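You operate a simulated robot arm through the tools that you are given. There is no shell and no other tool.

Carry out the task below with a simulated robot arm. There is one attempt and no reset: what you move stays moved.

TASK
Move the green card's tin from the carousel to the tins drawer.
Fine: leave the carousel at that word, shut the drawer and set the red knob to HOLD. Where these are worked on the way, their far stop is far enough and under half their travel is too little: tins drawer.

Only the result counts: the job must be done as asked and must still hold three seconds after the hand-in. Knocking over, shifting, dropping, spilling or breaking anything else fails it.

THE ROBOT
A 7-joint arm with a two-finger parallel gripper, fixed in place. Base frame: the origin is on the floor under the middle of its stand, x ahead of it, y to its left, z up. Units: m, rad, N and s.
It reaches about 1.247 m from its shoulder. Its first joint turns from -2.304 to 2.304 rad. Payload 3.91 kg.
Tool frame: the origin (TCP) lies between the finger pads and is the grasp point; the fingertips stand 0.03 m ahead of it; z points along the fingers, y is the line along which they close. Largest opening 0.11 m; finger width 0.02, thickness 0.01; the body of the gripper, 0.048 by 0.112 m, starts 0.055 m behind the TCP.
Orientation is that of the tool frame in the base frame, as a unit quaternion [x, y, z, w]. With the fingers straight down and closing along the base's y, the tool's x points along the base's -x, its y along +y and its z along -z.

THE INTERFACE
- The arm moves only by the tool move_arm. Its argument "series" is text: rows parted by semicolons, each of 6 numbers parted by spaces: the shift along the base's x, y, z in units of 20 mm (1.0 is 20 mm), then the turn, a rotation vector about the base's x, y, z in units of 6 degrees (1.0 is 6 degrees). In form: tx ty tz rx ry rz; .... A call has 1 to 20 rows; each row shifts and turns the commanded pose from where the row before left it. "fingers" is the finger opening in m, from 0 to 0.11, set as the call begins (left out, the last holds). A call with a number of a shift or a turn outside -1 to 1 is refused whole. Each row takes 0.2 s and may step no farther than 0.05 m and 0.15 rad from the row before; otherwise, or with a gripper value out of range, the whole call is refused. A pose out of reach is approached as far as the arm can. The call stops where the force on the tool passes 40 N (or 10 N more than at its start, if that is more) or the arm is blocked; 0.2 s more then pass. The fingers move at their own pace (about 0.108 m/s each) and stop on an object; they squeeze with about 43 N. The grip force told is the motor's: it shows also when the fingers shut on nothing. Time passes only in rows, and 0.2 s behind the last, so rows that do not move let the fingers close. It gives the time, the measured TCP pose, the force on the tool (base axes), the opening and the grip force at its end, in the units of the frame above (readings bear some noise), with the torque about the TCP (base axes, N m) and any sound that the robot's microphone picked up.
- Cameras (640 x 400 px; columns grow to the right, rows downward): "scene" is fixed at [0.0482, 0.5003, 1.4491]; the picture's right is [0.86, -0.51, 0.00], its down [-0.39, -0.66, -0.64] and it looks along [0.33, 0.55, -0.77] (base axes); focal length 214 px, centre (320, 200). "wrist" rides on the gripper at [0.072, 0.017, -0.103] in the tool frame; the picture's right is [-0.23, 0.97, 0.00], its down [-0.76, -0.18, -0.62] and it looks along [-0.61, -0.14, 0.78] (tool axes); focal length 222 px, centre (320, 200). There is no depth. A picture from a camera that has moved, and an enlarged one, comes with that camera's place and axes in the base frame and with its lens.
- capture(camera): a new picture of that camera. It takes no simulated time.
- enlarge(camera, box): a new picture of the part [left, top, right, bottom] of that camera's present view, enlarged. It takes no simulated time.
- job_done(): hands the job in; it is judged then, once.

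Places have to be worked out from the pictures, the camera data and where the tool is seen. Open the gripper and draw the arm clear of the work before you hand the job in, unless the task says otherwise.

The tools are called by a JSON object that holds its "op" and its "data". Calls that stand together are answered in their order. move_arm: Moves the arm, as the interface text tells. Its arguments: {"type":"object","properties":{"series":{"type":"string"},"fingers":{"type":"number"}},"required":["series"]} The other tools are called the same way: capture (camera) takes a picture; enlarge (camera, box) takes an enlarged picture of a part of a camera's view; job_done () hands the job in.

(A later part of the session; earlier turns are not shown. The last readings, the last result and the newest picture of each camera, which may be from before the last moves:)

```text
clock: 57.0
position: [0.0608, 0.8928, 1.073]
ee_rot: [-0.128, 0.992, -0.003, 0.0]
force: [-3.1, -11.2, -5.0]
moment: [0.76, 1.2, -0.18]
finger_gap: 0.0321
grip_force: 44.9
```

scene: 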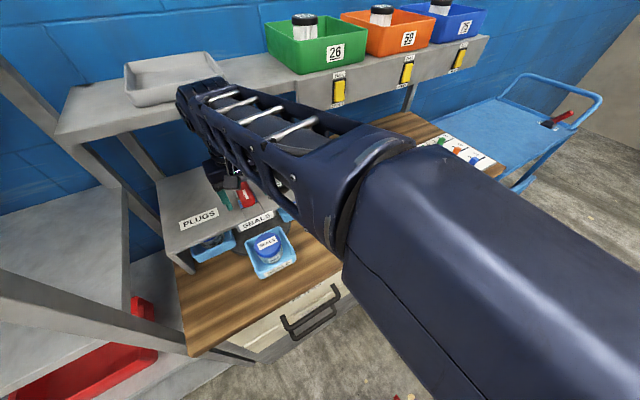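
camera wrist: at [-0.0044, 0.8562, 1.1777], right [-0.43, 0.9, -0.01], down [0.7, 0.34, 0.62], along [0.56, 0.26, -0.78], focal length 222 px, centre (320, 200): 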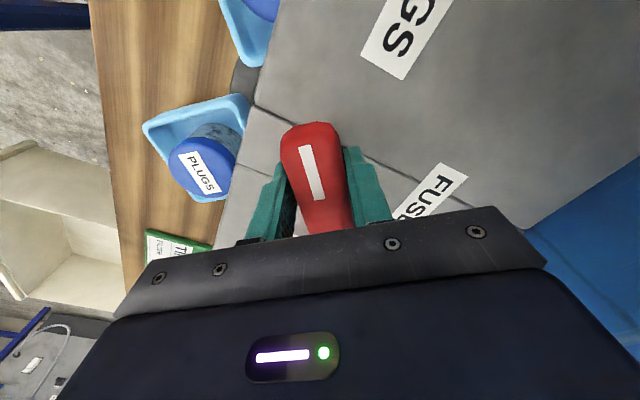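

75° turned. The remaining 15° follow in the same manner.

{"op": "move_arm", "data": {"series": "0 0.01 0 0 0 -0.4; -0.01 0.02 0 0 0 -0.4; 0 0.02 0 0 0 -0.4; 0 0.02 0 0 0 -0.4; 0 0 0 0 0 0"}}

```text
clock: 58.2
position: [0.0606, 0.8943, 1.0741]
ee_rot: [-0.044, 0.999, -0.002, -0.001]
force: [-4.6, 15.5, -10.4]
moment: [1.29, -1.22, 0.06]
finger_gap: 0.0321
grip_force: 45.5
```

Only ~5° left. I turn that, then look.

{"op": "move_arm", "data": {"series": "0 0.02 0 0 0 -0.3; 0 0.02 0 0 0 -0.3; 0 0.01 0 0 0 -0.25; 0 0 0 0 0 0"}}

{"op": "capture", "data": {"camera": "wrist"}}

{"op": "capture", "data": {"camera": "scene"}}

```text
clock: 59.2
position: [0.0596, 0.8943, 1.0739]
ee_rot: [0.0, 1.0, -0.003, 0.0]
force: [-5.2, 9.0, -13.2]
moment: [1.18, -0.06, 0.11]
finger_gap: 0.0318
grip_force: 44.7
```

```text
taken
camera wrist: at [-0.0117, 0.9118, 1.1776], right [0.23, 0.97, -0.01], down [0.76, -0.17, 0.62], along [0.61, -0.15, -0.78], focal length 222 px, centre (320, 200)
```

wrist: 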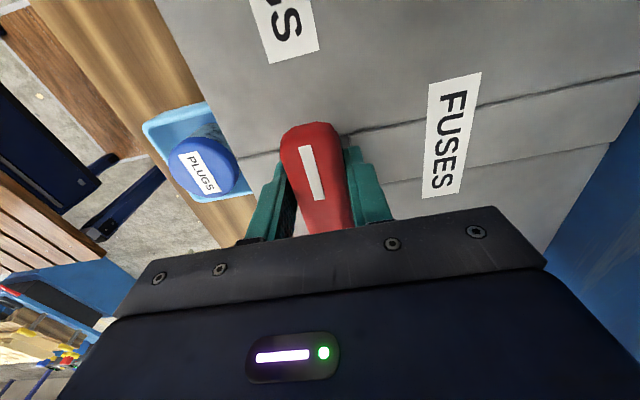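

```text
taken
```

scene: 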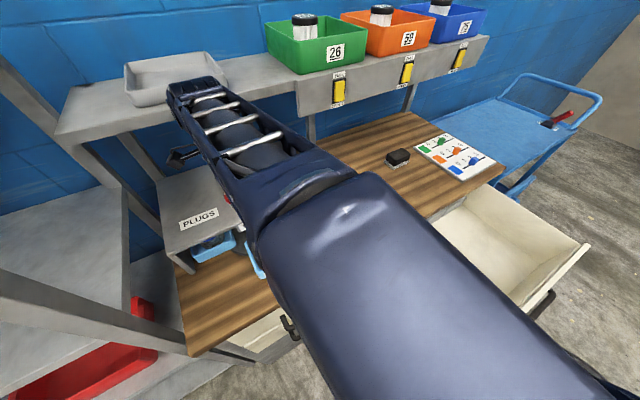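

The handle now points at PLUGS with the PLUGS tray at the front. I open the fingers, settle, then rise straight up.

{"op": "move_arm", "data": {"series": "0 0 0 0 0 0; 0 0 0 0 0 0; 0 0 0 0 0 0; 0 0 0.4 0 0 0; 0 0 0.8 0 0 0; 0 0 0.8 0 0 0; 0 0 0.8 0 0 0; 0 0 0.8 0 0 0; 0 0 0.8 0 0 0; 0 0 0.8 0 0 0", "fingers": 0.08}}

{"op": "capture", "data": {"camera": "wrist"}}

```text
clock: 61.4
position: [0.0607, 0.8946, 1.1759]
ee_rot: [0.0, 1.0, -0.003, -0.001]
force: [-0.4, -0.4, 0.6]
moment: [0.03, 0.02, 0.02]
finger_gap: 0.0801
grip_force: 0.1
```

```text
taken
camera wrist: at [-0.011, 0.9116, 1.2808], right [0.23, 0.97, 0.0], down [0.76, -0.17, 0.62], along [0.61, -0.14, -0.78], focal length 222 px, centre (320, 200)
```

wrist: 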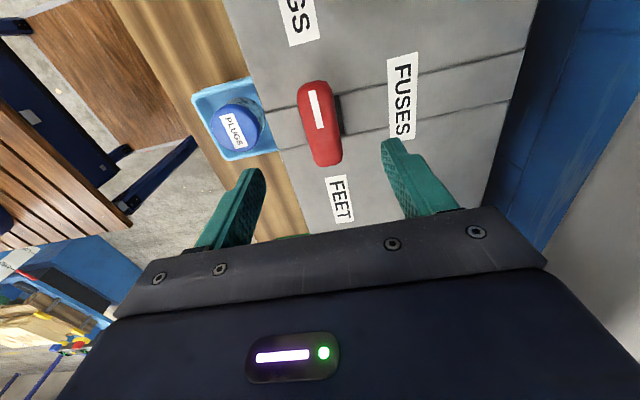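

The handle is aligned with PLUGS within measurement error, and the PLUGS lid centre computes to (0.072, 0.780, 0.99). I turn +90° so the fingers close along x and move above the tin.

{"op": "move_arm", "data": {"series": "0.04 -0.387 0 0 0 1; 0.04 -0.387 0 0 0 1; 0.04 -0.387 0 0 0 1; 0.04 -0.387 0 0 0 1; 0.04 -0.387 0 0 0 1; 0.04 -0.387 0 0 0 1; 0.04 -0.387 0 0 0 1; 0.04 -0.387 0 0 0 1; 0.04 -0.387 0 0 0 1; 0.04 -0.387 0 0 0 1; 0.04 -0.387 0 0 0 1; 0.04 -0.387 0 0 0 1; 0.04 -0.387 0 0 0 1; 0.04 -0.387 0 0 0 1; 0.04 -0.387 0 0 0 1", "fingers": 0.08}}

{"op": "capture", "data": {"camera": "wrist"}}

{"op": "enlarge", "data": {"camera": "wrist", "box": [240, 60, 420, 220]}}

```text
clock: 64.6
position: [0.0711, 0.7783, 1.1783]
ee_rot: [0.708, -0.706, 0.002, -0.001]
force: [0.2, -0.8, -0.5]
moment: [0.01, 0.04, -0.02]
finger_gap: 0.0803
grip_force: 0.0
```

```text
taken
camera wrist: at [0.0544, 0.706, 1.2819], right [-0.97, 0.23, 0.0], down [0.17, 0.76, 0.62], along [0.14, 0.61, -0.78], focal length 222 px, centre (320, 200)
```

wrist: 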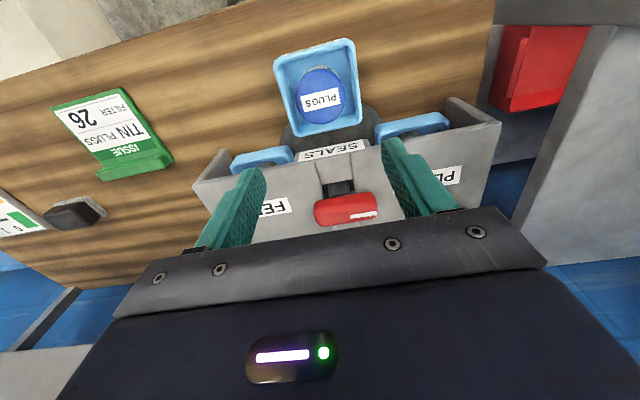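

```text
2.50 times, centred on (330, 140) of wrist
camera zoom: at [0.0544, 0.706, 1.2819], right [-0.97, 0.23, 0.0], down [0.17, 0.76, 0.62], along [0.14, 0.61, -0.78], focal length 555 px, centre (295, 350)
```

zoom: 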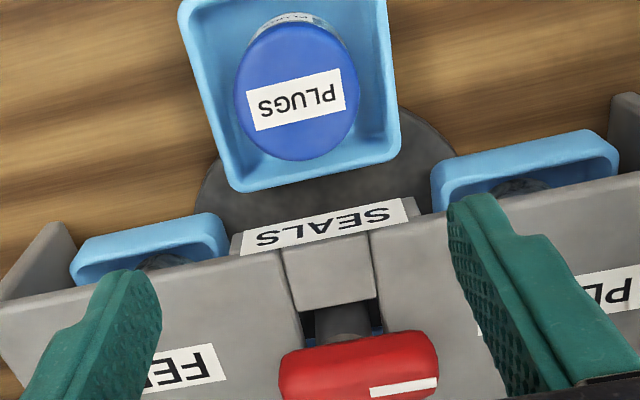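

The tin and tray are well in view. I check the handle's alignment once more at higher zoom.

{"op": "enlarge", "data": {"camera": "wrist", "box": [290, 160, 400, 230]}}

{"op": "enlarge", "data": {"camera": "wrist", "box": [260, 30, 380, 150]}}

```text
5.71 times, centred on (345, 195) of wrist
camera zoom: at [0.0544, 0.706, 1.2819], right [-0.97, 0.23, 0.0], down [0.17, 0.76, 0.62], along [0.14, 0.61, -0.78], focal length 1269 px, centre (177, 229)
```

zoom: 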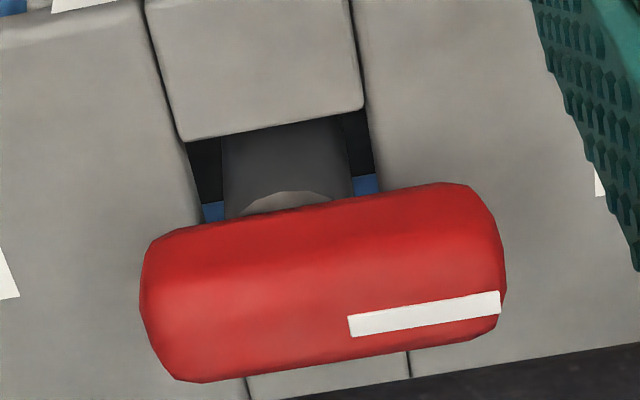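

```text
3.33 times, centred on (320, 90) of wrist
camera zoom: at [0.0544, 0.706, 1.2819], right [-0.97, 0.23, 0.0], down [0.17, 0.76, 0.62], along [0.14, 0.61, -0.78], focal length 740 px, centre (320, 567)
```

zoom: 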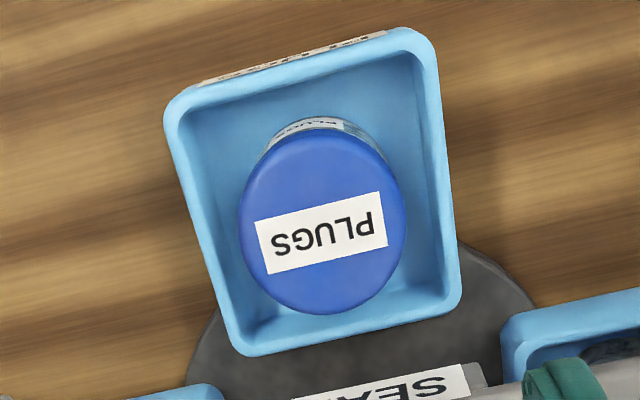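

The handle's stripe lies along -x to within a degree, aimed at PLUGS. The lid is ~62 mm wide, centred at (0.071, 0.778), top z≈0.99, tray rim ≈0.96. I set the opening to 76 mm and descend in stages.

{"op": "move_arm", "data": {"series": "0 0 -0.8 0 0 0; 0 0 -0.9 0 0 0; 0 0 -0.9 0 0 0; 0 0 -0.9 0 0 0; 0 0 -0.9 0 0 0; 0 0 -0.9 0 0 0; 0 0 -0.9 0 0 0; 0 0 -0.8 0 0 0", "fingers": 0.076}}

{"op": "capture", "data": {"camera": "wrist"}}

{"op": "capture", "data": {"camera": "scene"}}

```text
clock: 66.4
position: [0.0721, 0.7796, 1.0361]
ee_rot: [-0.707, 0.707, -0.002, 0.001]
force: [-0.5, 0.1, -0.1]
moment: [0.02, -0.02, 0.0]
finger_gap: 0.0759
grip_force: 0.1
```

```text
taken
camera wrist: at [0.0568, 0.7067, 1.1406], right [-0.97, 0.23, 0.0], down [0.18, 0.76, 0.62], along [0.15, 0.61, -0.78], focal length 222 px, centre (320, 200)
```

wrist: 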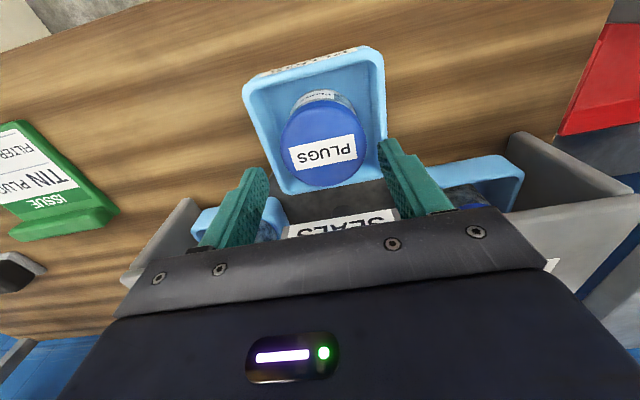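

```text
taken
```

scene: 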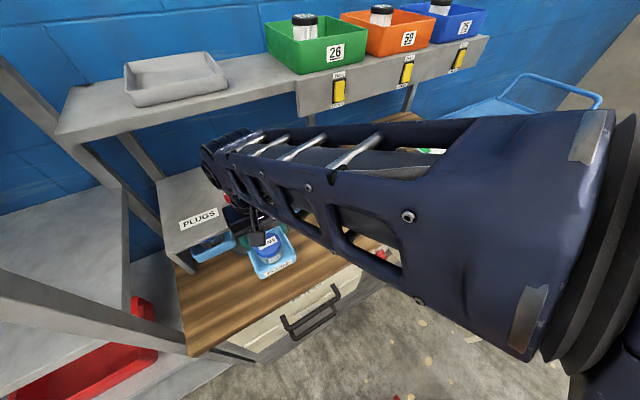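

The lid is at about (0.070, 0.775) between the fingers' line of descent. I trim by -2/-3 mm and descend the last 40 mm slowly to TCP z≈0.996.

{"op": "move_arm", "data": {"series": "-0.1 -0.15 -0.4 0 0 0; 0 0 -0.4 0 0 0; 0 0 -0.4 0 0 0; 0 0 -0.4 0 0 0; 0 0 -0.4 0 0 0; 0 0 0 0 0 0"}}

{"op": "capture", "data": {"camera": "wrist"}}

```text
clock: 68.0
position: [0.0678, 0.777, 1.0022]
ee_rot: [0.708, -0.706, 0.0, -0.002]
force: [-2.0, -7.1, 7.7]
moment: [-0.25, 0.45, 0.31]
finger_gap: 0.0771
grip_force: 1.4
stopped in row 6: the force on the tool passed its limit at 42 N (the readings are from after the stop); the commanded pose is now the measured one
```

```text
taken
camera wrist: at [0.0523, 0.7036, 1.1059], right [-0.97, 0.23, 0.0], down [0.17, 0.76, 0.63], along [0.14, 0.61, -0.78], focal length 222 px, centre (320, 200)
```

wrist: 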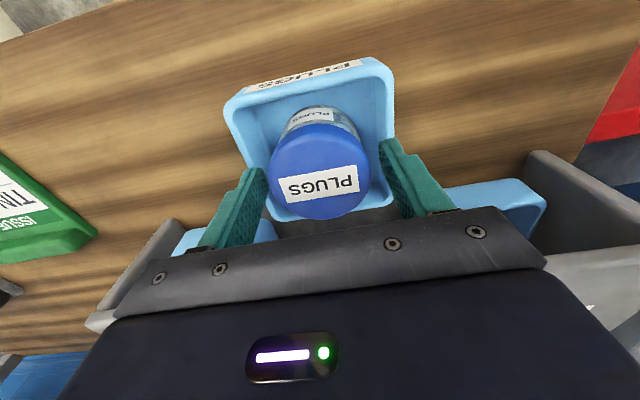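

The descent stopped on light contact at tip height z≈0.972, probably with the tray rim. I enlarge to see where the fingertips are relative to rim and lid.

{"op": "enlarge", "data": {"camera": "wrist", "box": [210, 90, 420, 240]}}

{"op": "enlarge", "data": {"camera": "scene", "box": [200, 190, 330, 290]}}

```text
2.67 times, centred on (315, 165) of wrist
camera zoom: at [0.0523, 0.7036, 1.1059], right [-0.97, 0.23, 0.0], down [0.17, 0.76, 0.63], along [0.14, 0.61, -0.78], focal length 592 px, centre (333, 293)
```

zoom: 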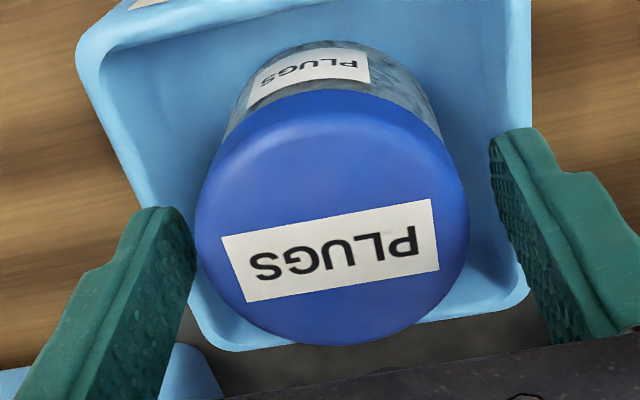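

```text
4.00 times, centred on (265, 240) of scene
camera zoom: at [0.0482, 0.5003, 1.4491], right [0.86, -0.51, 0.0], down [-0.39, -0.66, -0.64], along [0.33, 0.55, -0.77], focal length 858 px, centre (540, 40)
```

zoom: 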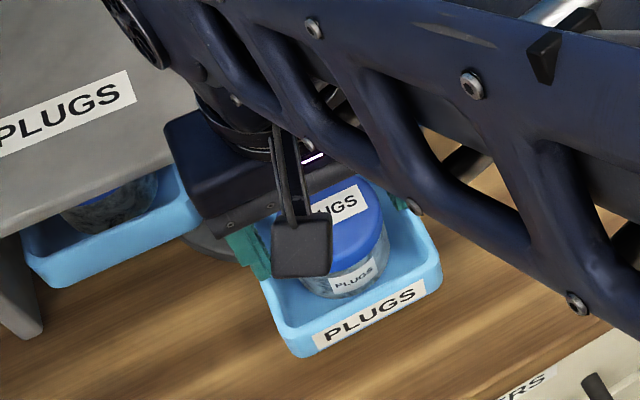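

The tips sit on the rounded tray rim while already overlapping ~17 mm of lid height, which is enough for a grip. I lift 2 mm, centre on the lid in y, and close.

{"op": "move_arm", "data": {"series": "0 -0.1 0.12 0 0 0; 0 -0.05 0 0 0 0; 0 0 0 0 0 0"}}

{"op": "move_arm", "data": {"series": "0 0 0 0 0 0; 0 0 0 0 0 0; 0 0 0 0 0 0; 0 0 0 0 0 0", "fingers": 0}}

{"op": "capture", "data": {"camera": "wrist"}}

```text
clock: 68.8
position: [0.0696, 0.774, 1.0063]
ee_rot: [0.708, -0.706, 0.0, -0.002]
force: [-0.7, 0.6, -0.5]
moment: [-0.04, -0.02, 0.01]
finger_gap: 0.0762
grip_force: 0.0
```

```text
clock: 69.8
position: [0.069, 0.7746, 1.0038]
ee_rot: [0.707, -0.707, 0.0, -0.003]
force: [0.2, 0.0, 0.7]
moment: [0.0, -0.01, 0.0]
finger_gap: 0.0589
grip_force: 43.2
```

```text
taken
camera wrist: at [0.0532, 0.701, 1.108], right [-0.97, 0.23, 0.0], down [0.18, 0.76, 0.63], along [0.14, 0.61, -0.78], focal length 222 px, centre (320, 200)
```

wrist: 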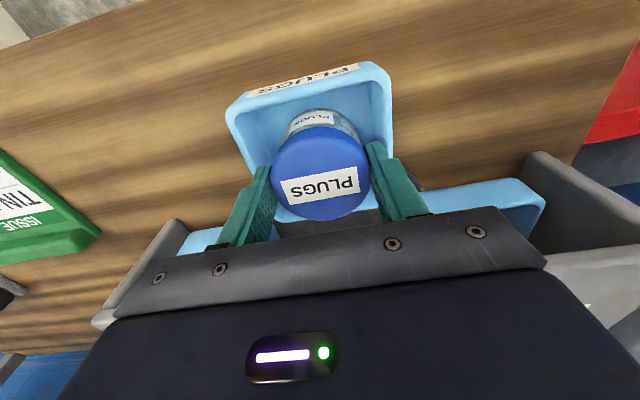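

The lid is held (gap 58.9 mm, no side load). I lift straight up slowly and check.

{"op": "move_arm", "data": {"series": "0 0 0.3 0 0 0; 0 0 0.4 0 0 0; 0 0 0.5 0 0 0; 0 0 0.6 0 0 0; 0 0 0.7 0 0 0; 0 0 0.8 0 0 0; 0 0 0.8 0 0 0; 0 0 0.8 0 0 0"}}

{"op": "capture", "data": {"camera": "wrist"}}

```text
clock: 71.6
position: [0.0696, 0.7739, 1.102]
ee_rot: [0.708, -0.706, 0.0, -0.002]
force: [0.2, 0.2, -1.2]
moment: [0.0, 0.01, 0.01]
finger_gap: 0.0587
grip_force: 42.9
```

```text
taken
camera wrist: at [0.0538, 0.7005, 1.2053], right [-0.97, 0.23, 0.0], down [0.18, 0.76, 0.63], along [0.14, 0.61, -0.78], focal length 222 px, centre (320, 200)
```

wrist: 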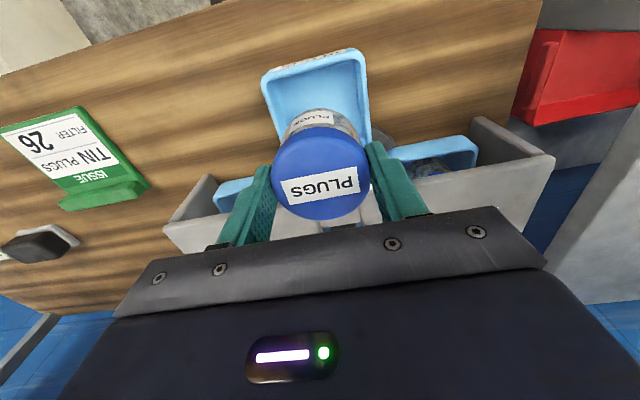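

The PLUGS tin is lifted cleanly out of its tray, still firmly held. I carry it high over the bench edge toward the open drawer, whose interior centre I put at about (0.684, 0.52).

{"op": "move_arm", "data": {"series": "0.3 -0.6 0.8 0 0 0; 0.5 -0.6 0.8 0 0 0; 0.7 -0.6 0.8 0 0 0; 0.9 -0.6 0.8 0 0 0; 1 -0.6 0.6 0 0 0; 1 -0.6 0 0 0 0; 1 -0.6 0 0 0 0; 1 -0.6 0 0 0 0; 1 -0.6 0 0 0 0; 1 -0.6 0 0 0 0; 1 -0.6 0 0 0 0; 1 -0.6 0 0 0 0; 1 -0.6 0 0 0 0; 1 -0.6 0 0 0 0; 1 -0.6 0 0 0 0; 1 -0.6 0 0 0 0; 1 -0.6 0 0 0 0; 1 -0.6 0 0 0 0; 1 -0.6 0 0 0 0; 1 -0.6 0 0 0 0"}}

{"op": "capture", "data": {"camera": "wrist"}}

{"op": "capture", "data": {"camera": "scene"}}

```text
clock: 75.8
position: [0.4354, 0.535, 1.1789]
ee_rot: [0.707, -0.707, 0.0, -0.002]
force: [-0.5, -1.1, -2.1]
moment: [-0.03, -0.03, 0.0]
finger_gap: 0.0589
grip_force: 42.8
```

```text
taken
camera wrist: at [0.4198, 0.4613, 1.2832], right [-0.97, 0.23, 0.0], down [0.18, 0.76, 0.63], along [0.14, 0.61, -0.78], focal length 222 px, centre (320, 200)
```

wrist: 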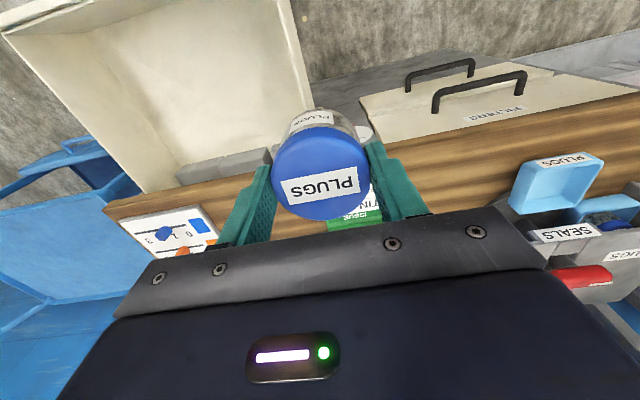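

```text
taken
```

scene: 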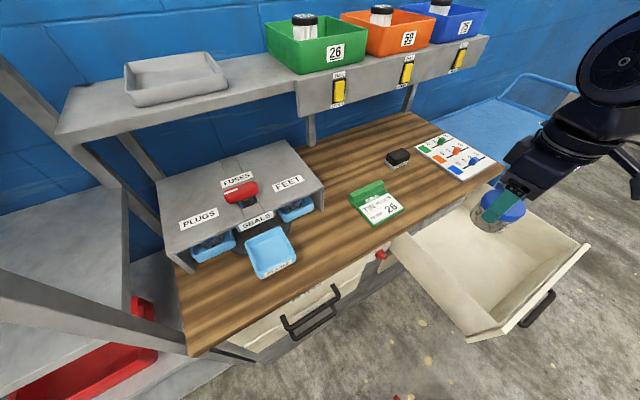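

The tin is held steady, and the scene view confirms the handle at PLUGS with its tray empty at the front. I move on over the drawer's middle, lowering partway.

{"op": "move_arm", "data": {"series": "0.957 -0.1 0 0 0 0; 0.957 -0.1 0 0 0 0; 0.957 -0.1 0 0 0 0; 0.957 -0.1 -0.4 0 0 0; 0.957 -0.1 -0.5 0 0 0; 0.957 -0.1 -0.6 0 0 0; 0.957 -0.1 -0.6 0 0 0; 0.957 -0.1 -0.6 0 0 0; 0.957 -0.1 -0.6 0 0 0; 0.957 -0.1 -0.6 0 0 0; 0.957 -0.1 -0.6 0 0 0; 0.957 -0.1 -0.6 0 0 0; 0.957 -0.1 -0.6 0 0 0"}}

{"op": "capture", "data": {"camera": "wrist"}}

{"op": "capture", "data": {"camera": "scene"}}

```text
clock: 78.6
position: [0.6832, 0.5083, 1.0626]
ee_rot: [0.708, -0.707, 0.0, -0.002]
force: [0.2, -0.5, -0.5]
moment: [-0.03, -0.03, -0.01]
finger_gap: 0.0585
grip_force: 42.9
```

```text
taken
camera wrist: at [0.6675, 0.4357, 1.1669], right [-0.97, 0.23, 0.0], down [0.18, 0.76, 0.63], along [0.14, 0.61, -0.78], focal length 222 px, centre (320, 200)
```

wrist: 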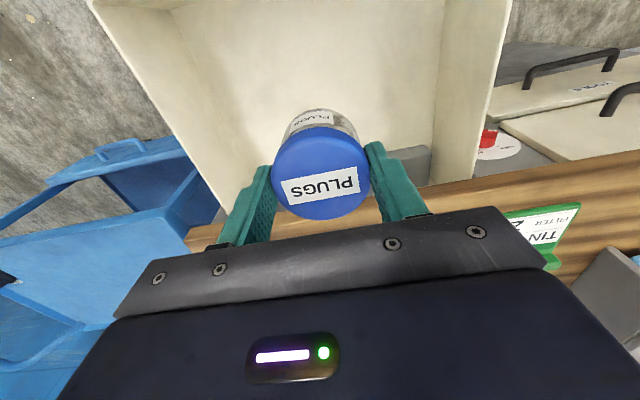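

```text
taken
```

scene: 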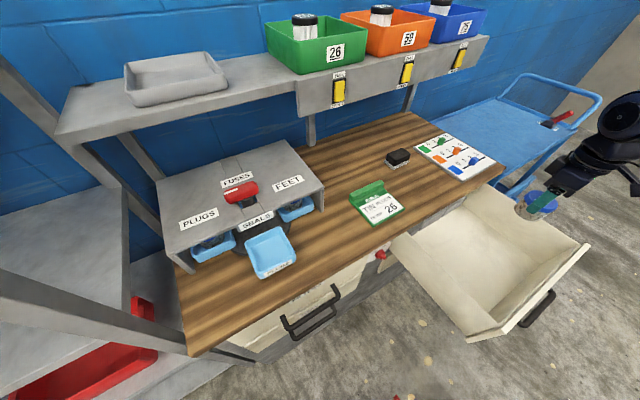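

I check the grey part at the back of the drawer before lowering.

{"op": "enlarge", "data": {"camera": "wrist", "box": [140, 60, 520, 240]}}

{"op": "enlarge", "data": {"camera": "scene", "box": [380, 170, 600, 350]}}

```text
1.68 times, centred on (330, 150) of wrist
camera zoom: at [0.6675, 0.4357, 1.1669], right [-0.97, 0.23, 0.0], down [0.18, 0.76, 0.63], along [0.14, 0.61, -0.78], focal length 374 px, centre (303, 284)
```

zoom: 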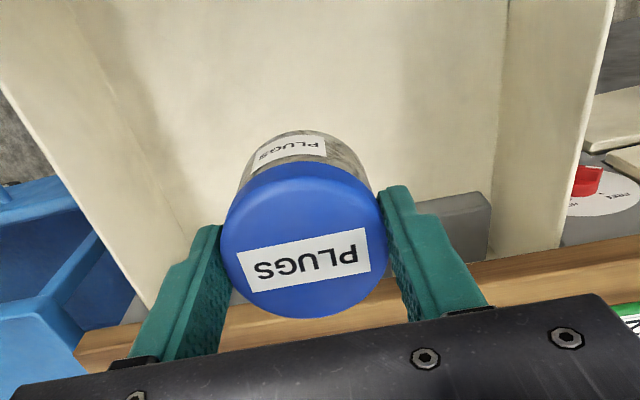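

```text
2.22 times, centred on (490, 260) of scene
camera zoom: at [0.0482, 0.5003, 1.4491], right [0.86, -0.51, 0.0], down [-0.39, -0.66, -0.64], along [0.33, 0.55, -0.77], focal length 477 px, centre (-58, 67)
```

zoom: 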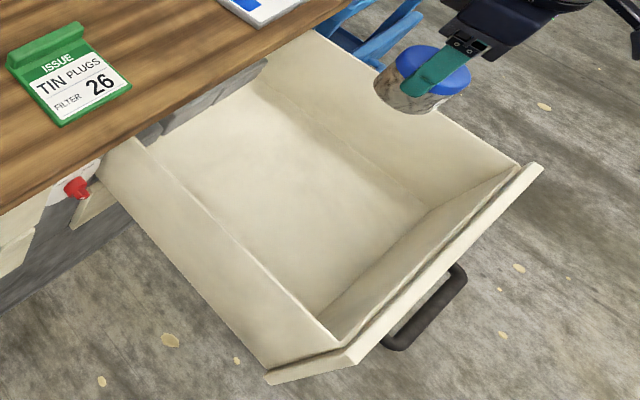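

The grey strip is just the drawer's back wall at y≈0.66; the floor in the middle is clear. I lower the tin to a little above the expected floor height.

{"op": "move_arm", "data": {"series": "0 0 -1 0 0 0; 0 0 -1 0 0 0; 0 0 -1 0 0 0; 0 0 -1 0 0 0; 0 0 -1 0 0 0; 0 0 -1 0 0 0; 0 0 -1 0 0 0; 0 0 -1 0 0 0; 0 0 -1 0 0 0; 0 0 -0.9 0 0 0; 0 0 -0.7 0 0 0"}}

{"op": "capture", "data": {"camera": "wrist"}}

{"op": "capture", "data": {"camera": "scene"}}

```text
clock: 81.0
position: [0.6874, 0.5064, 0.8514]
ee_rot: [0.707, -0.707, 0.001, -0.002]
force: [-1.3, -0.3, -1.5]
moment: [0.01, 0.0, 0.02]
finger_gap: 0.0588
grip_force: 43.3
```

```text
taken
camera wrist: at [0.6704, 0.4331, 0.9556], right [-0.97, 0.23, 0.0], down [0.18, 0.76, 0.63], along [0.14, 0.61, -0.78], focal length 222 px, centre (320, 200)
```

wrist: 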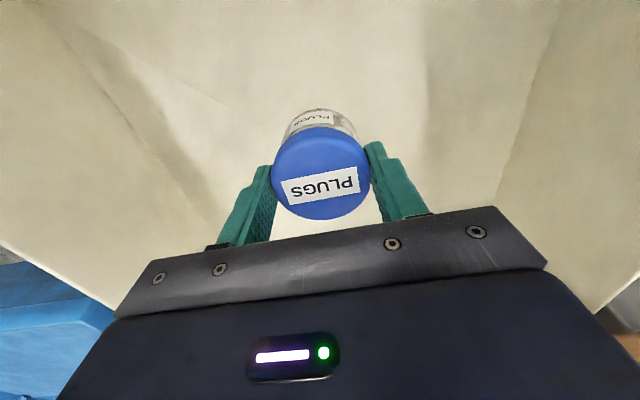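

```text
taken
```

scene: 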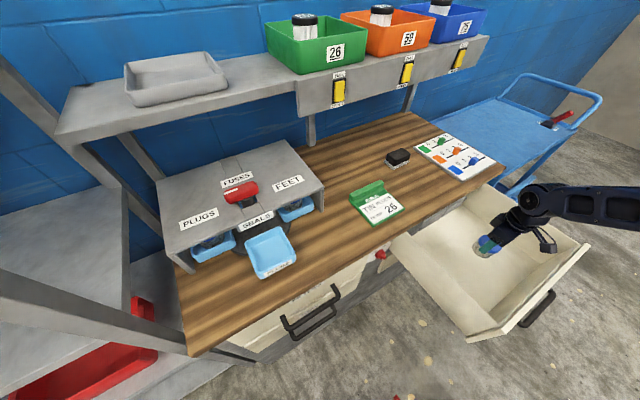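

The tin is inside the drawer with clear floor under it. I lower in 3 mm rows and watch the force.

{"op": "move_arm", "data": {"series": "0 0 -0.2 0 0 0; 0 0 -0.2 0 0 0; 0 0 -0.2 0 0 0; 0 0 -0.2 0 0 0; 0 0 -0.2 0 0 0; 0 0 -0.15 0 0 0; 0 0 -0.15 0 0 0; 0 0 -0.15 0 0 0"}}

```text
clock: 82.8
position: [0.6851, 0.5089, 0.823]
ee_rot: [0.707, -0.707, 0.001, -0.002]
force: [-0.2, 0.2, -1.4]
moment: [-0.02, 0.0, 0.01]
finger_gap: 0.0588
grip_force: 43.0
```

{"op": "move_arm", "data": {"series": "0 0 -0.15 0 0 0; 0 0 -0.15 0 0 0; 0 0 -0.15 0 0 0; 0 0 -0.1 0 0 0; 0 0 -0.1 0 0 0; 0 0 -0.1 0 0 0"}}

{"op": "capture", "data": {"camera": "wrist"}}

```text
clock: 84.2
position: [0.685, 0.5085, 0.8071]
ee_rot: [-0.707, 0.707, -0.001, 0.002]
force: [0.6, 0.3, -1.2]
moment: [-0.02, -0.02, 0.04]
finger_gap: 0.0588
grip_force: 43.1
```

```text
taken
camera wrist: at [0.6694, 0.4348, 0.9106], right [-0.97, 0.23, 0.0], down [0.18, 0.76, 0.63], along [0.14, 0.61, -0.78], focal length 222 px, centre (320, 200)
```

wrist: 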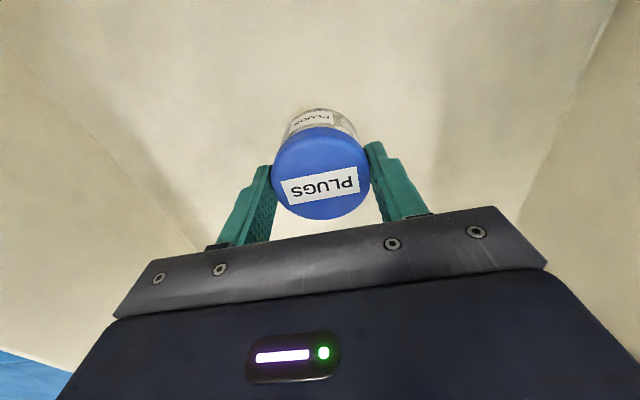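

No contact yet (force ~0). I keep lowering in 2 mm rows.

{"op": "move_arm", "data": {"series": "0 0 -0.1 0 0 0; 0 0 -0.1 0 0 0; 0 0 -0.1 0 0 0; 0 0 -0.1 0 0 0; 0 0 -0.1 0 0 0; 0 0 -0.1 0 0 0; 0 0 -0.1 0 0 0"}}

```text
clock: 85.8
position: [0.6852, 0.5068, 0.7934]
ee_rot: [0.707, -0.707, 0.0, -0.003]
force: [-0.5, 0.9, -1.6]
moment: [-0.02, -0.03, -0.03]
finger_gap: 0.0586
grip_force: 42.5
```

{"op": "move_arm", "data": {"series": "0 0 -0.1 0 0 0; 0 0 -0.1 0 0 0; 0 0 -0.1 0 0 0; 0 0 -0.1 0 0 0; 0 0 -0.1 0 0 0; 0 0 -0.1 0 0 0; 0 0 -0.1 0 0 0"}}

{"op": "enlarge", "data": {"camera": "scene", "box": [430, 200, 570, 300]}}

```text
clock: 87.4
position: [0.686, 0.5083, 0.779]
ee_rot: [0.707, -0.707, 0.0, -0.002]
force: [0.8, 0.1, -1.2]
moment: [-0.02, 0.02, 0.01]
finger_gap: 0.0585
grip_force: 42.9
```

```text
4.00 times, centred on (500, 250) of scene
camera zoom: at [0.0482, 0.5003, 1.4491], right [0.86, -0.51, 0.0], down [-0.39, -0.66, -0.64], along [0.33, 0.55, -0.77], focal length 858 px, centre (-400, 0)
```

zoom: 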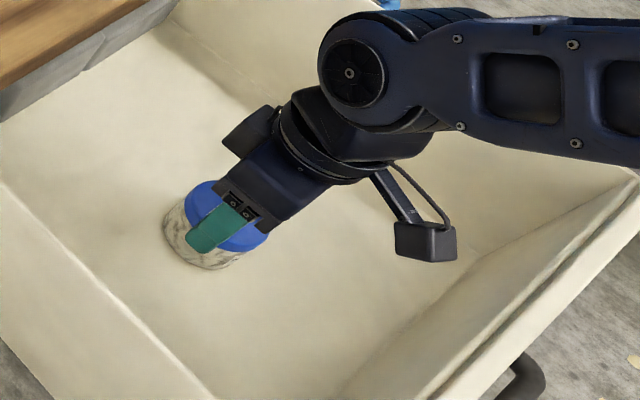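

The tin appears just above the floor. I keep lowering by 2 mm rows.

{"op": "move_arm", "data": {"series": "0 0 -0.1 0 0 0; 0 0 -0.1 0 0 0; 0 0 -0.1 0 0 0; 0 0 -0.1 0 0 0; 0 0 -0.1 0 0 0"}}

```text
clock: 88.5
position: [0.6855, 0.5108, 0.7747]
ee_rot: [-0.707, 0.707, 0.0, 0.006]
force: [-2.9, 2.2, 11.5]
moment: [-0.15, 0.46, -0.07]
finger_gap: 0.0589
grip_force: 43.1
stopped in row 5: the force on the tool passed its limit at 42 N (the readings are from after the stop); the commanded pose is now the measured one
```

The tin is on the floor (contact, z-force up). I release it and hold a moment before rising.

{"op": "move_arm", "data": {"series": "0 0 0.03 0 0 0; 0 0 0 0 0 0; 0 0 0 0 0 0; 0 0 0 0 0 0", "fingers": 0.09}}

{"op": "capture", "data": {"camera": "wrist"}}

```text
clock: 89.5
position: [0.6866, 0.5097, 0.7747]
ee_rot: [-0.707, 0.708, 0.0, 0.005]
force: [0.6, 0.5, -0.4]
moment: [0.02, -0.05, 0.03]
finger_gap: 0.0901
grip_force: 0.0
```

```text
taken
camera wrist: at [0.6697, 0.4355, 0.877], right [-0.97, 0.23, -0.01], down [0.17, 0.76, 0.63], along [0.15, 0.61, -0.78], focal length 222 px, centre (320, 200)
```

wrist: 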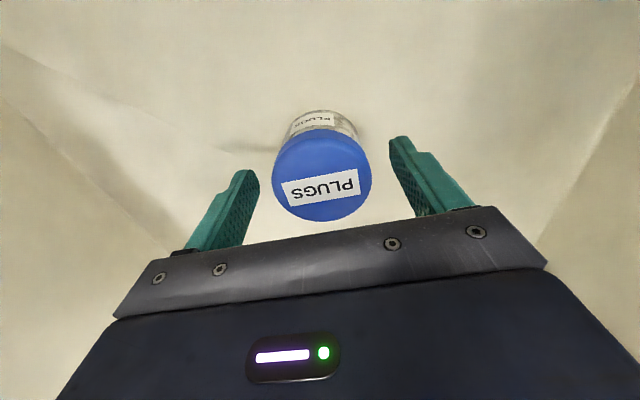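

The tin stands free in the drawer. I rise straight up out of the drawer.

{"op": "move_arm", "data": {"series": "0 0 0.3 0 0 0; 0 0 0.5 0 0 0; 0 0 0.8 0 0 0; 0 0 1 0 0 0; 0 0 1 0 0 0; 0 0 1 0 0 0; 0 0 1 0 0 0; 0 0 1 0 0 0; 0 0 1 0 0 0; 0 0 1 0 0 0; 0 0 1 0 0 0; 0 0 1 0 0 0; 0 0 1 0 0 0; 0 0 1 0 0 0; 0 0 1 0 0 0; 0 0 1 0 0 0"}}

{"op": "capture", "data": {"camera": "wrist"}}

{"op": "capture", "data": {"camera": "scene"}}

```text
clock: 92.9
position: [0.6861, 0.5086, 1.0653]
ee_rot: [-0.707, 0.708, 0.0, 0.005]
force: [0.1, 0.2, -1.4]
moment: [0.03, -0.02, -0.02]
finger_gap: 0.0901
grip_force: 0.0
```

```text
taken
camera wrist: at [0.6694, 0.4355, 1.1684], right [-0.97, 0.23, 0.0], down [0.17, 0.76, 0.63], along [0.15, 0.61, -0.78], focal length 222 px, centre (320, 200)
```

wrist: 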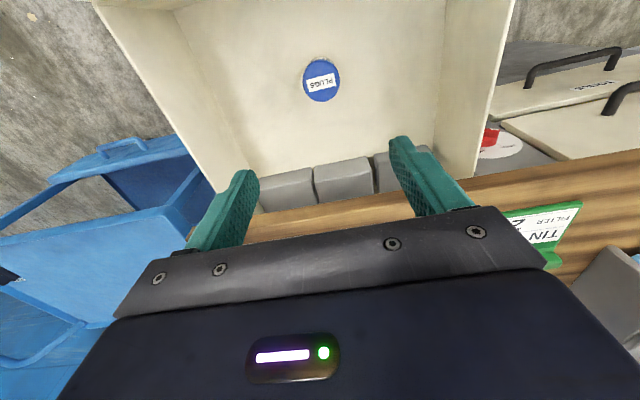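

```text
taken
```

scene: 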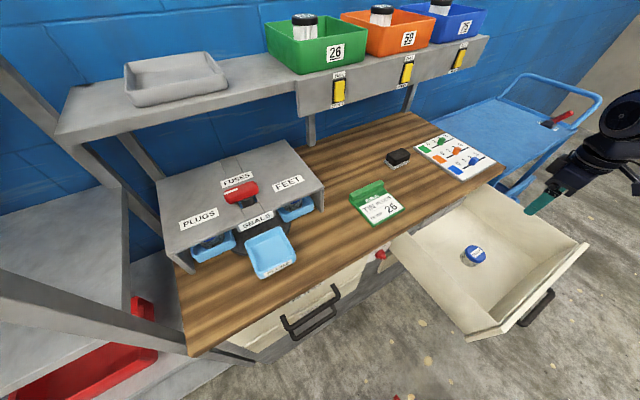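

The tin stands alone near the drawer's centre; the grey blocks at the back belong to the drawer. Now I go round to the drawer front to close it: first yaw back -90° while withdrawing.

{"op": "move_arm", "data": {"series": "-0.4 -0.6 0.4 0 0 -1; -0.4 -0.6 0.4 0 0 -1; -0.4 -0.6 0.4 0 0 -1; -0.4 -0.6 0.4 0 0 -1; -0.4 -0.6 0.3 0 0 -1; -0.4 -0.6 0.3 0 0 -1; -0.4 -0.6 0.3 0 0 -1; -0.4 -0.6 0.3 0 0 -1; -0.4 -0.6 0.3 0 0 -1; -0.4 -0.6 0.3 0 0 -1; -0.4 -0.6 0.3 0 0 -1; -0.4 -0.6 0.3 0 0 -1; -0.4 -0.6 0.3 0 0 -1; -0.4 -0.6 0.3 0 0 -1; -0.4 -0.6 0.3 0 0 -1", "fingers": 0.08}}

{"op": "move_arm", "data": {"series": "0.6 -0.6 -1 0.75 0 0; 0.6 -0.6 -1 0.75 0 0; 0.6 -0.6 -1 0.75 0 0; 0.6 -0.6 -1 0.75 0 0; 0.6 -0.6 -1 0.75 0 0; 0.6 -0.6 -1 0.75 0 0; 0.6 -0.6 -1 0.75 0 0; 0.6 -0.6 -1 0.75 0 0; 0.6 -0.6 -1 0.75 0 0; 0.6 -0.6 -1 0.75 0 0; 0 0 -1 0.75 0 0; 0 0 -1 0.75 0 0; 0 0 -1 0.75 0 0; 0 0 -1 0.75 0 0; 0 0 -1 0.75 0 0; 0 0 -1 0.75 0 0; 0 0 -1 0.75 0 0; 0 0 -1 0.75 0 0; 0 0 -1 0.75 0 0; 0 0 -1 0.75 0 0"}}

{"op": "capture", "data": {"camera": "wrist"}}

```text
clock: 96.1
position: [0.5666, 0.3303, 1.1639]
ee_rot: [0.0, 1.0, -0.003, 0.003]
force: [0.3, 0.3, -0.4]
moment: [-0.03, 0.03, 0.01]
finger_gap: 0.0798
grip_force: 0.0
```

```text
clock: 100.3
position: [0.6851, 0.2096, 0.7629]
ee_rot: [0.001, 0.709, 0.705, 0.003]
force: [0.4, -0.4, 0.1]
moment: [0.02, 0.0, 0.0]
finger_gap: 0.0799
grip_force: 0.1
```

```text
taken
camera wrist: at [0.6128, 0.1062, 0.7807], right [0.23, 0.0, 0.97], down [0.76, -0.63, -0.17], along [0.61, 0.78, -0.14], focal length 222 px, centre (320, 200)
```

wrist: 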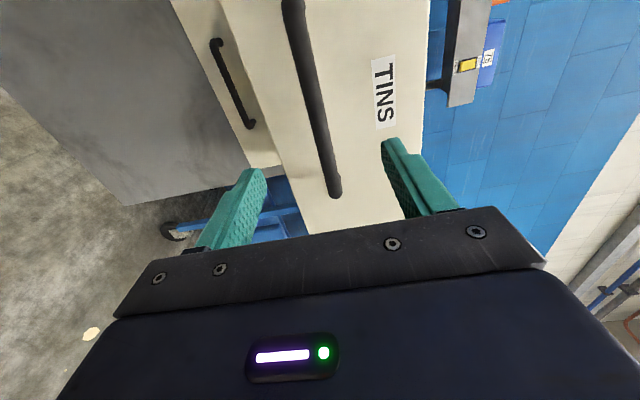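

Lined up with the bar again. I advance 85 mm so the bar lies between the fingers, then grip it.

{"op": "move_arm", "data": {"series": "-0.1 0.8 -0.08 0 0 0; 0 0.9 0 0 0 0; 0 0.9 0 0 0 0; 0 0.9 0 0 0 0; 0 0.8 0 0 0 0; 0 0 0 0 0 0"}}

{"op": "move_arm", "data": {"series": "0 0 0 0 0 0; 0 0 0 0 0 0; 0 0 0 0 0 0; 0 0 0 0 0 0", "fingers": 0}}

```text
clock: 101.7
position: [0.6834, 0.2956, 0.7652]
ee_rot: [0.002, 0.71, 0.704, 0.003]
force: [0.1, 0.3, 0.0]
moment: [-0.02, -0.02, 0.0]
finger_gap: 0.0801
grip_force: 0.1
```

```text
clock: 102.8
position: [0.6833, 0.2937, 0.7615]
ee_rot: [0.004, 0.711, 0.703, 0.002]
force: [2.1, -1.5, -7.0]
moment: [-0.13, -0.15, 0.0]
finger_gap: 0.0156
grip_force: 44.7
stopped in row 4: the force on the tool passed its limit at 41 N (the readings are from after the stop); the commanded pose is now the measured one
```

The bar is gripped (gap 15.6 mm). I push the drawer in gently so the tin stays put.

{"op": "move_arm", "data": {"series": "0 0.1 0 0 0 0; 0 0.2 0 0 0 0; 0 0.3 0 0 0 0; 0 0.4 0 0 0 0; 0 0.4 0 0 0 0; 0 0.4 0 0 0 0"}}

```text
clock: 104.2
position: [0.6836, 0.3316, 0.7624]
ee_rot: [0.004, 0.712, 0.703, 0.002]
force: [-1.5, 0.1, -24.7]
moment: [-0.38, -0.02, -0.03]
finger_gap: 0.0157
grip_force: 44.8
```

It slides well. I trim z down about 1 mm against the -25 N and continue.

{"op": "move_arm", "data": {"series": "0 0.3 -0.05 0 0 0; 0 0.4 -0.02 0 0 0; 0 0.4 0 0 0 0; 0 0.4 0 0 0 0; 0 0.4 0 0 0 0; 0 0.4 0 0 0 0"}}

```text
clock: 105.6
position: [0.6825, 0.3767, 0.7621]
ee_rot: [0.002, 0.71, 0.704, 0.004]
force: [23.4, 0.3, 12.0]
moment: [0.21, 0.01, 0.36]
finger_gap: 0.0156
grip_force: 44.5
```

{"op": "move_arm", "data": {"series": "0.03 0.3 0.02 0 0 0; 0 0.4 0 0 0 0; 0 0.4 0 0 0 0; 0 0.4 0 0 0 0; 0 0.4 0 0 0 0; 0 0.4 0 0 0 0"}}

{"op": "capture", "data": {"camera": "scene"}}

```text
clock: 107.0
position: [0.6833, 0.4225, 0.7621]
ee_rot: [0.002, 0.71, 0.704, 0.003]
force: [14.5, 0.6, 11.5]
moment: [0.13, -0.03, 0.06]
finger_gap: 0.0158
grip_force: 45.0
```

```text
taken
```

scene: 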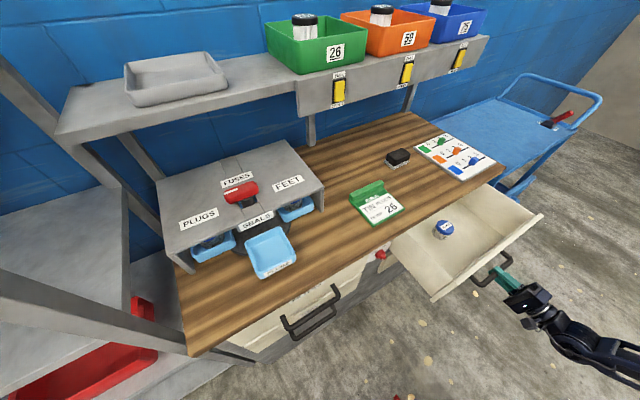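

The tin rides upright with the drawer. I go on closing at the same pace.

{"op": "move_arm", "data": {"series": "0.03 0.4 0.02 0 0 0; 0 0.4 0 0 0 0; 0 0.4 0 0 0 0; 0 0.4 0 0 0 0; 0 0.4 0 0 0 0; 0 0.4 0 0 0 0; 0 0.4 0 0 0 0; 0 0.4 0 0 0 0"}}

```text
clock: 108.8
position: [0.6829, 0.4868, 0.7621]
ee_rot: [0.003, 0.711, 0.703, 0.002]
force: [-6.3, -0.1, 0.0]
moment: [-0.04, -0.09, 0.94]
finger_gap: 0.0159
grip_force: 44.7
```

{"op": "move_arm", "data": {"series": "0 0.4 0 0 0 0; 0 0.4 0 0 0 0; 0 0.4 0 0 0 0; 0 0.4 0 0 0 0; 0 0.4 0 0 0 0; 0 0.4 0 0 0 0; 0 0.4 0 0 0 0; 0 0.4 0 0 0 0; 0 0.4 0 0 0 0; 0 0.4 0 0 0 0"}}

```text
clock: 111.0
position: [0.6823, 0.5673, 0.7624]
ee_rot: [0.003, 0.712, 0.703, 0.002]
force: [-23.1, -0.6, -4.2]
moment: [0.0, -0.05, 0.06]
finger_gap: 0.0156
grip_force: 45.1
```

57 mm or so remain. I trim x by -1 mm and continue, slowing toward the closed stop.

{"op": "move_arm", "data": {"series": "-0.05 0.35 0 0 0 0; 0 0.4 0 0 0 0; 0 0.4 0 0 0 0; 0 0.4 0 0 0 0; 0 0.3 0 0 0 0; 0 0.3 0 0 0 0"}}

```text
clock: 112.4
position: [0.683, 0.6099, 0.7625]
ee_rot: [0.002, 0.711, 0.704, 0.002]
force: [-18.2, 0.3, 1.0]
moment: [0.02, -0.1, 0.75]
finger_gap: 0.0159
grip_force: 44.7
```

About 15 mm remain. I push in small rows until the closed stop is felt.

{"op": "move_arm", "data": {"series": "-0.04 0.2 0 0 0 0; 0 0.2 0 0 0 0; 0 0.15 0 0 0 0; 0 0.1 0 0 0 0; 0 0.1 0 0 0 0; 0 0.1 0 0 0 0; 0 0.1 0 0 0 0; 0 0.1 0 0 0 0"}}

```text
clock: 113.8
position: [0.6835, 0.6224, 0.7617]
ee_rot: [0.003, 0.71, 0.704, 0.002]
force: [-7.8, -14.1, 9.7]
moment: [0.16, -0.01, -0.21]
finger_gap: 0.016
grip_force: 44.9
stopped in row 6: the force on the tool passed its limit at 46 N (the readings are from after the stop); the commanded pose is now the measured one
```

The closed stop was met at y≈0.622. I press once more to make sure it is fully shut, then look.

{"op": "move_arm", "data": {"series": "0 0.05 0 0 0 0; 0 0.05 0 0 0 0; 0 0.05 0 0 0 0; 0 0.05 0 0 0 0"}}

{"op": "capture", "data": {"camera": "wrist"}}

{"op": "enlarge", "data": {"camera": "scene", "box": [340, 190, 520, 310]}}

```text
clock: 114.3
position: [0.6824, 0.6243, 0.7627]
ee_rot: [0.003, 0.711, 0.703, 0.003]
force: [-9.6, -19.3, 12.2]
moment: [0.19, 0.01, -0.09]
finger_gap: 0.0157
grip_force: 45.0
stopped in row 2: the force on the tool passed its limit at 44 N (the readings are from after the stop); the commanded pose is now the measured one
```

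```text
taken
camera wrist: at [0.6106, 0.5202, 0.7806], right [0.23, 0.01, 0.97], down [0.76, -0.63, -0.17], along [0.61, 0.78, -0.15], focal length 222 px, centre (320, 200)
```

wrist: 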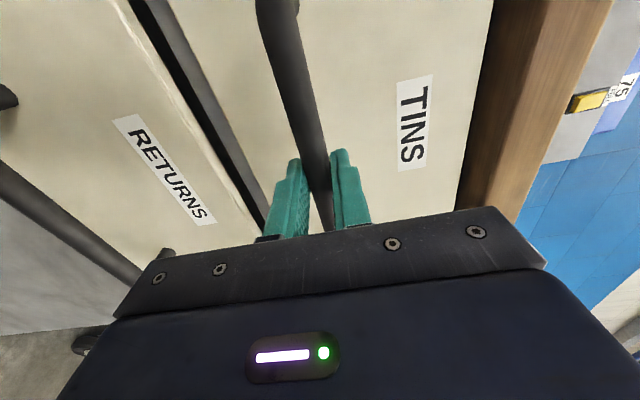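

```text
3.33 times, centred on (430, 250) of scene
camera zoom: at [0.0482, 0.5003, 1.4491], right [0.86, -0.51, 0.0], down [-0.39, -0.66, -0.64], along [0.33, 0.55, -0.77], focal length 715 px, centre (-47, 33)
```

zoom: 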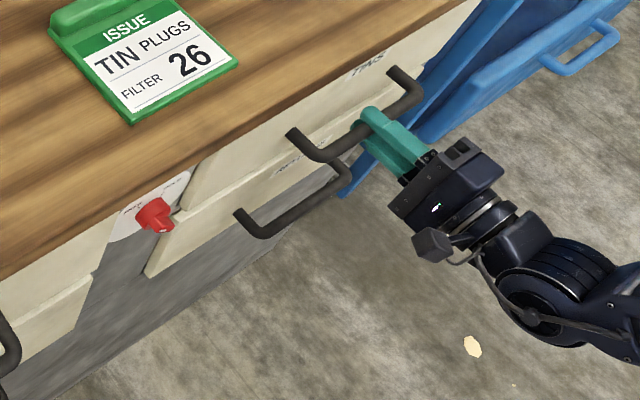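

The TINS face is flush with its neighbour and the hand is back at the initial closed reading. I release the bar and draw back.

{"op": "move_arm", "data": {"series": "0 0 0 0 0 0; 0 0 0 0 0 0; 0 0 0 0 0 0", "fingers": 0.08}}

{"op": "move_arm", "data": {"series": "0 -0.5 0 0 0 0; 0 -0.8 0 0 0 0; 0 -1 0 0 0 0; 0 -1 0 0 0 0; 0 -1 0 0 0 0; 0 -1 0 0 0 0; 0 -1 0 0 0 0; 0 -1 0 0 0 0"}}

{"op": "capture", "data": {"camera": "wrist"}}

{"op": "capture", "data": {"camera": "scene"}}

```text
clock: 115.1
position: [0.6837, 0.6234, 0.7615]
ee_rot: [0.002, 0.711, 0.703, 0.003]
force: [-0.7, 0.9, -1.0]
moment: [0.01, 0.05, -0.03]
finger_gap: 0.0801
grip_force: 0.0
```

```text
clock: 116.9
position: [0.6829, 0.4789, 0.7597]
ee_rot: [0.004, 0.712, 0.703, 0.003]
force: [-0.4, 0.2, 0.2]
moment: [0.03, 0.05, 0.0]
finger_gap: 0.0802
grip_force: 0.2
```

```text
taken
camera wrist: at [0.6108, 0.3745, 0.7788], right [0.23, 0.01, 0.97], down [0.76, -0.63, -0.17], along [0.61, 0.77, -0.15], focal length 222 px, centre (320, 200)
```

wrist: 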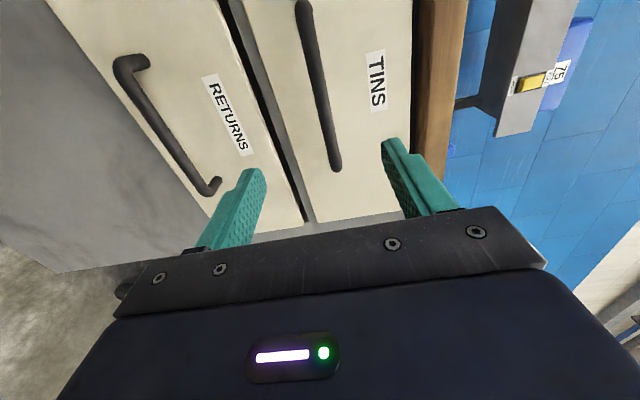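

```text
taken
```

scene: 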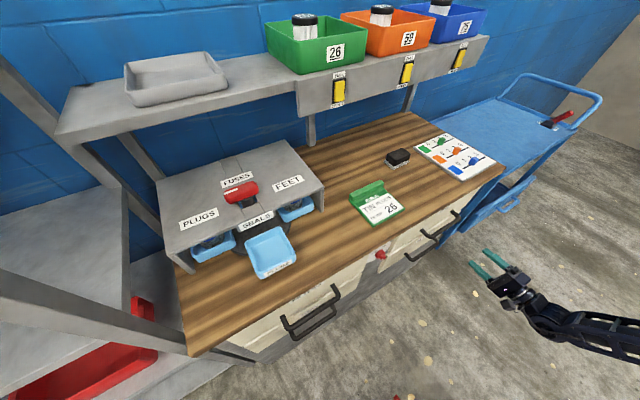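

The drawer is shut and the bar free. Now the red knob: axis ≈ (0.404, y, 0.769), ridge lying up-left (FREE, -45°); it needs about 90° clockwise to HOLD. I move in front of it and roll +45° so the fingers close across the ridge.

{"op": "move_arm", "data": {"series": "-0.93 0 0.03 0 0.5 0; -0.93 0 0.03 0 0.5 0; -0.93 0 0.03 0 0.5 0; -0.93 0 0.03 0 0.5 0; -0.93 0 0.03 0 0.5 0; -0.93 0 0.03 0 0.5 0; -0.93 0 0.03 0 0.5 0; -0.93 0 0.03 0 0.5 0; -0.93 0 0.03 0 0.5 0; -0.93 0 0.03 0 0.5 0; -0.93 0 0.03 0 0.5 0; -0.93 0 0.03 0 0.5 0; -0.93 0 0.03 0 0.5 0; -0.93 0 0.03 0 0.5 0; -0.93 0 0.03 0 0.5 0", "fingers": 0.05}}

{"op": "capture", "data": {"camera": "wrist"}}

{"op": "enlarge", "data": {"camera": "wrist", "box": [240, 80, 400, 210]}}

```text
clock: 120.1
position: [0.4051, 0.4777, 0.77]
ee_rot: [0.274, 0.658, 0.648, -0.27]
force: [-0.4, 0.5, -0.4]
moment: [0.01, 0.02, 0.01]
finger_gap: 0.0502
grip_force: 0.1
```

```text
taken
camera wrist: at [0.3667, 0.3739, 0.8347], right [0.85, 0.01, 0.53], down [0.41, -0.63, -0.66], along [0.33, 0.77, -0.54], focal length 222 px, centre (320, 200)
```

wrist: 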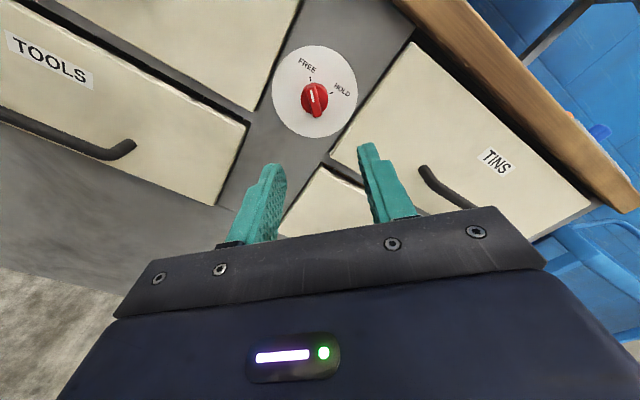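

```text
3.08 times, centred on (320, 145) of wrist
camera zoom: at [0.3667, 0.3739, 0.8347], right [0.85, 0.01, 0.53], down [0.41, -0.63, -0.66], along [0.33, 0.77, -0.54], focal length 684 px, centre (320, 369)
```

zoom: 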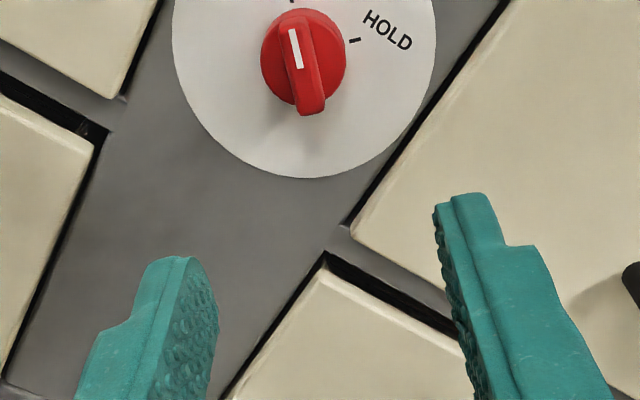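

Good view; I enlarge the knob to fix its axis and protrusion.

{"op": "enlarge", "data": {"camera": "wrist", "box": [265, 40, 365, 140]}}

```text
4.00 times, centred on (315, 90) of wrist
camera zoom: at [0.3667, 0.3739, 0.8347], right [0.85, 0.01, 0.53], down [0.41, -0.63, -0.66], along [0.33, 0.77, -0.54], focal length 888 px, centre (340, 640)
```

zoom: 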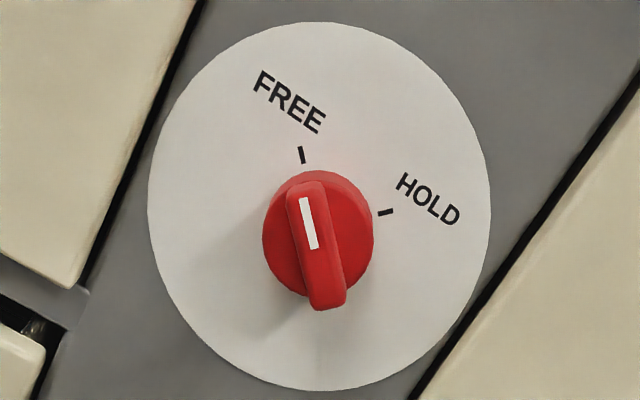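

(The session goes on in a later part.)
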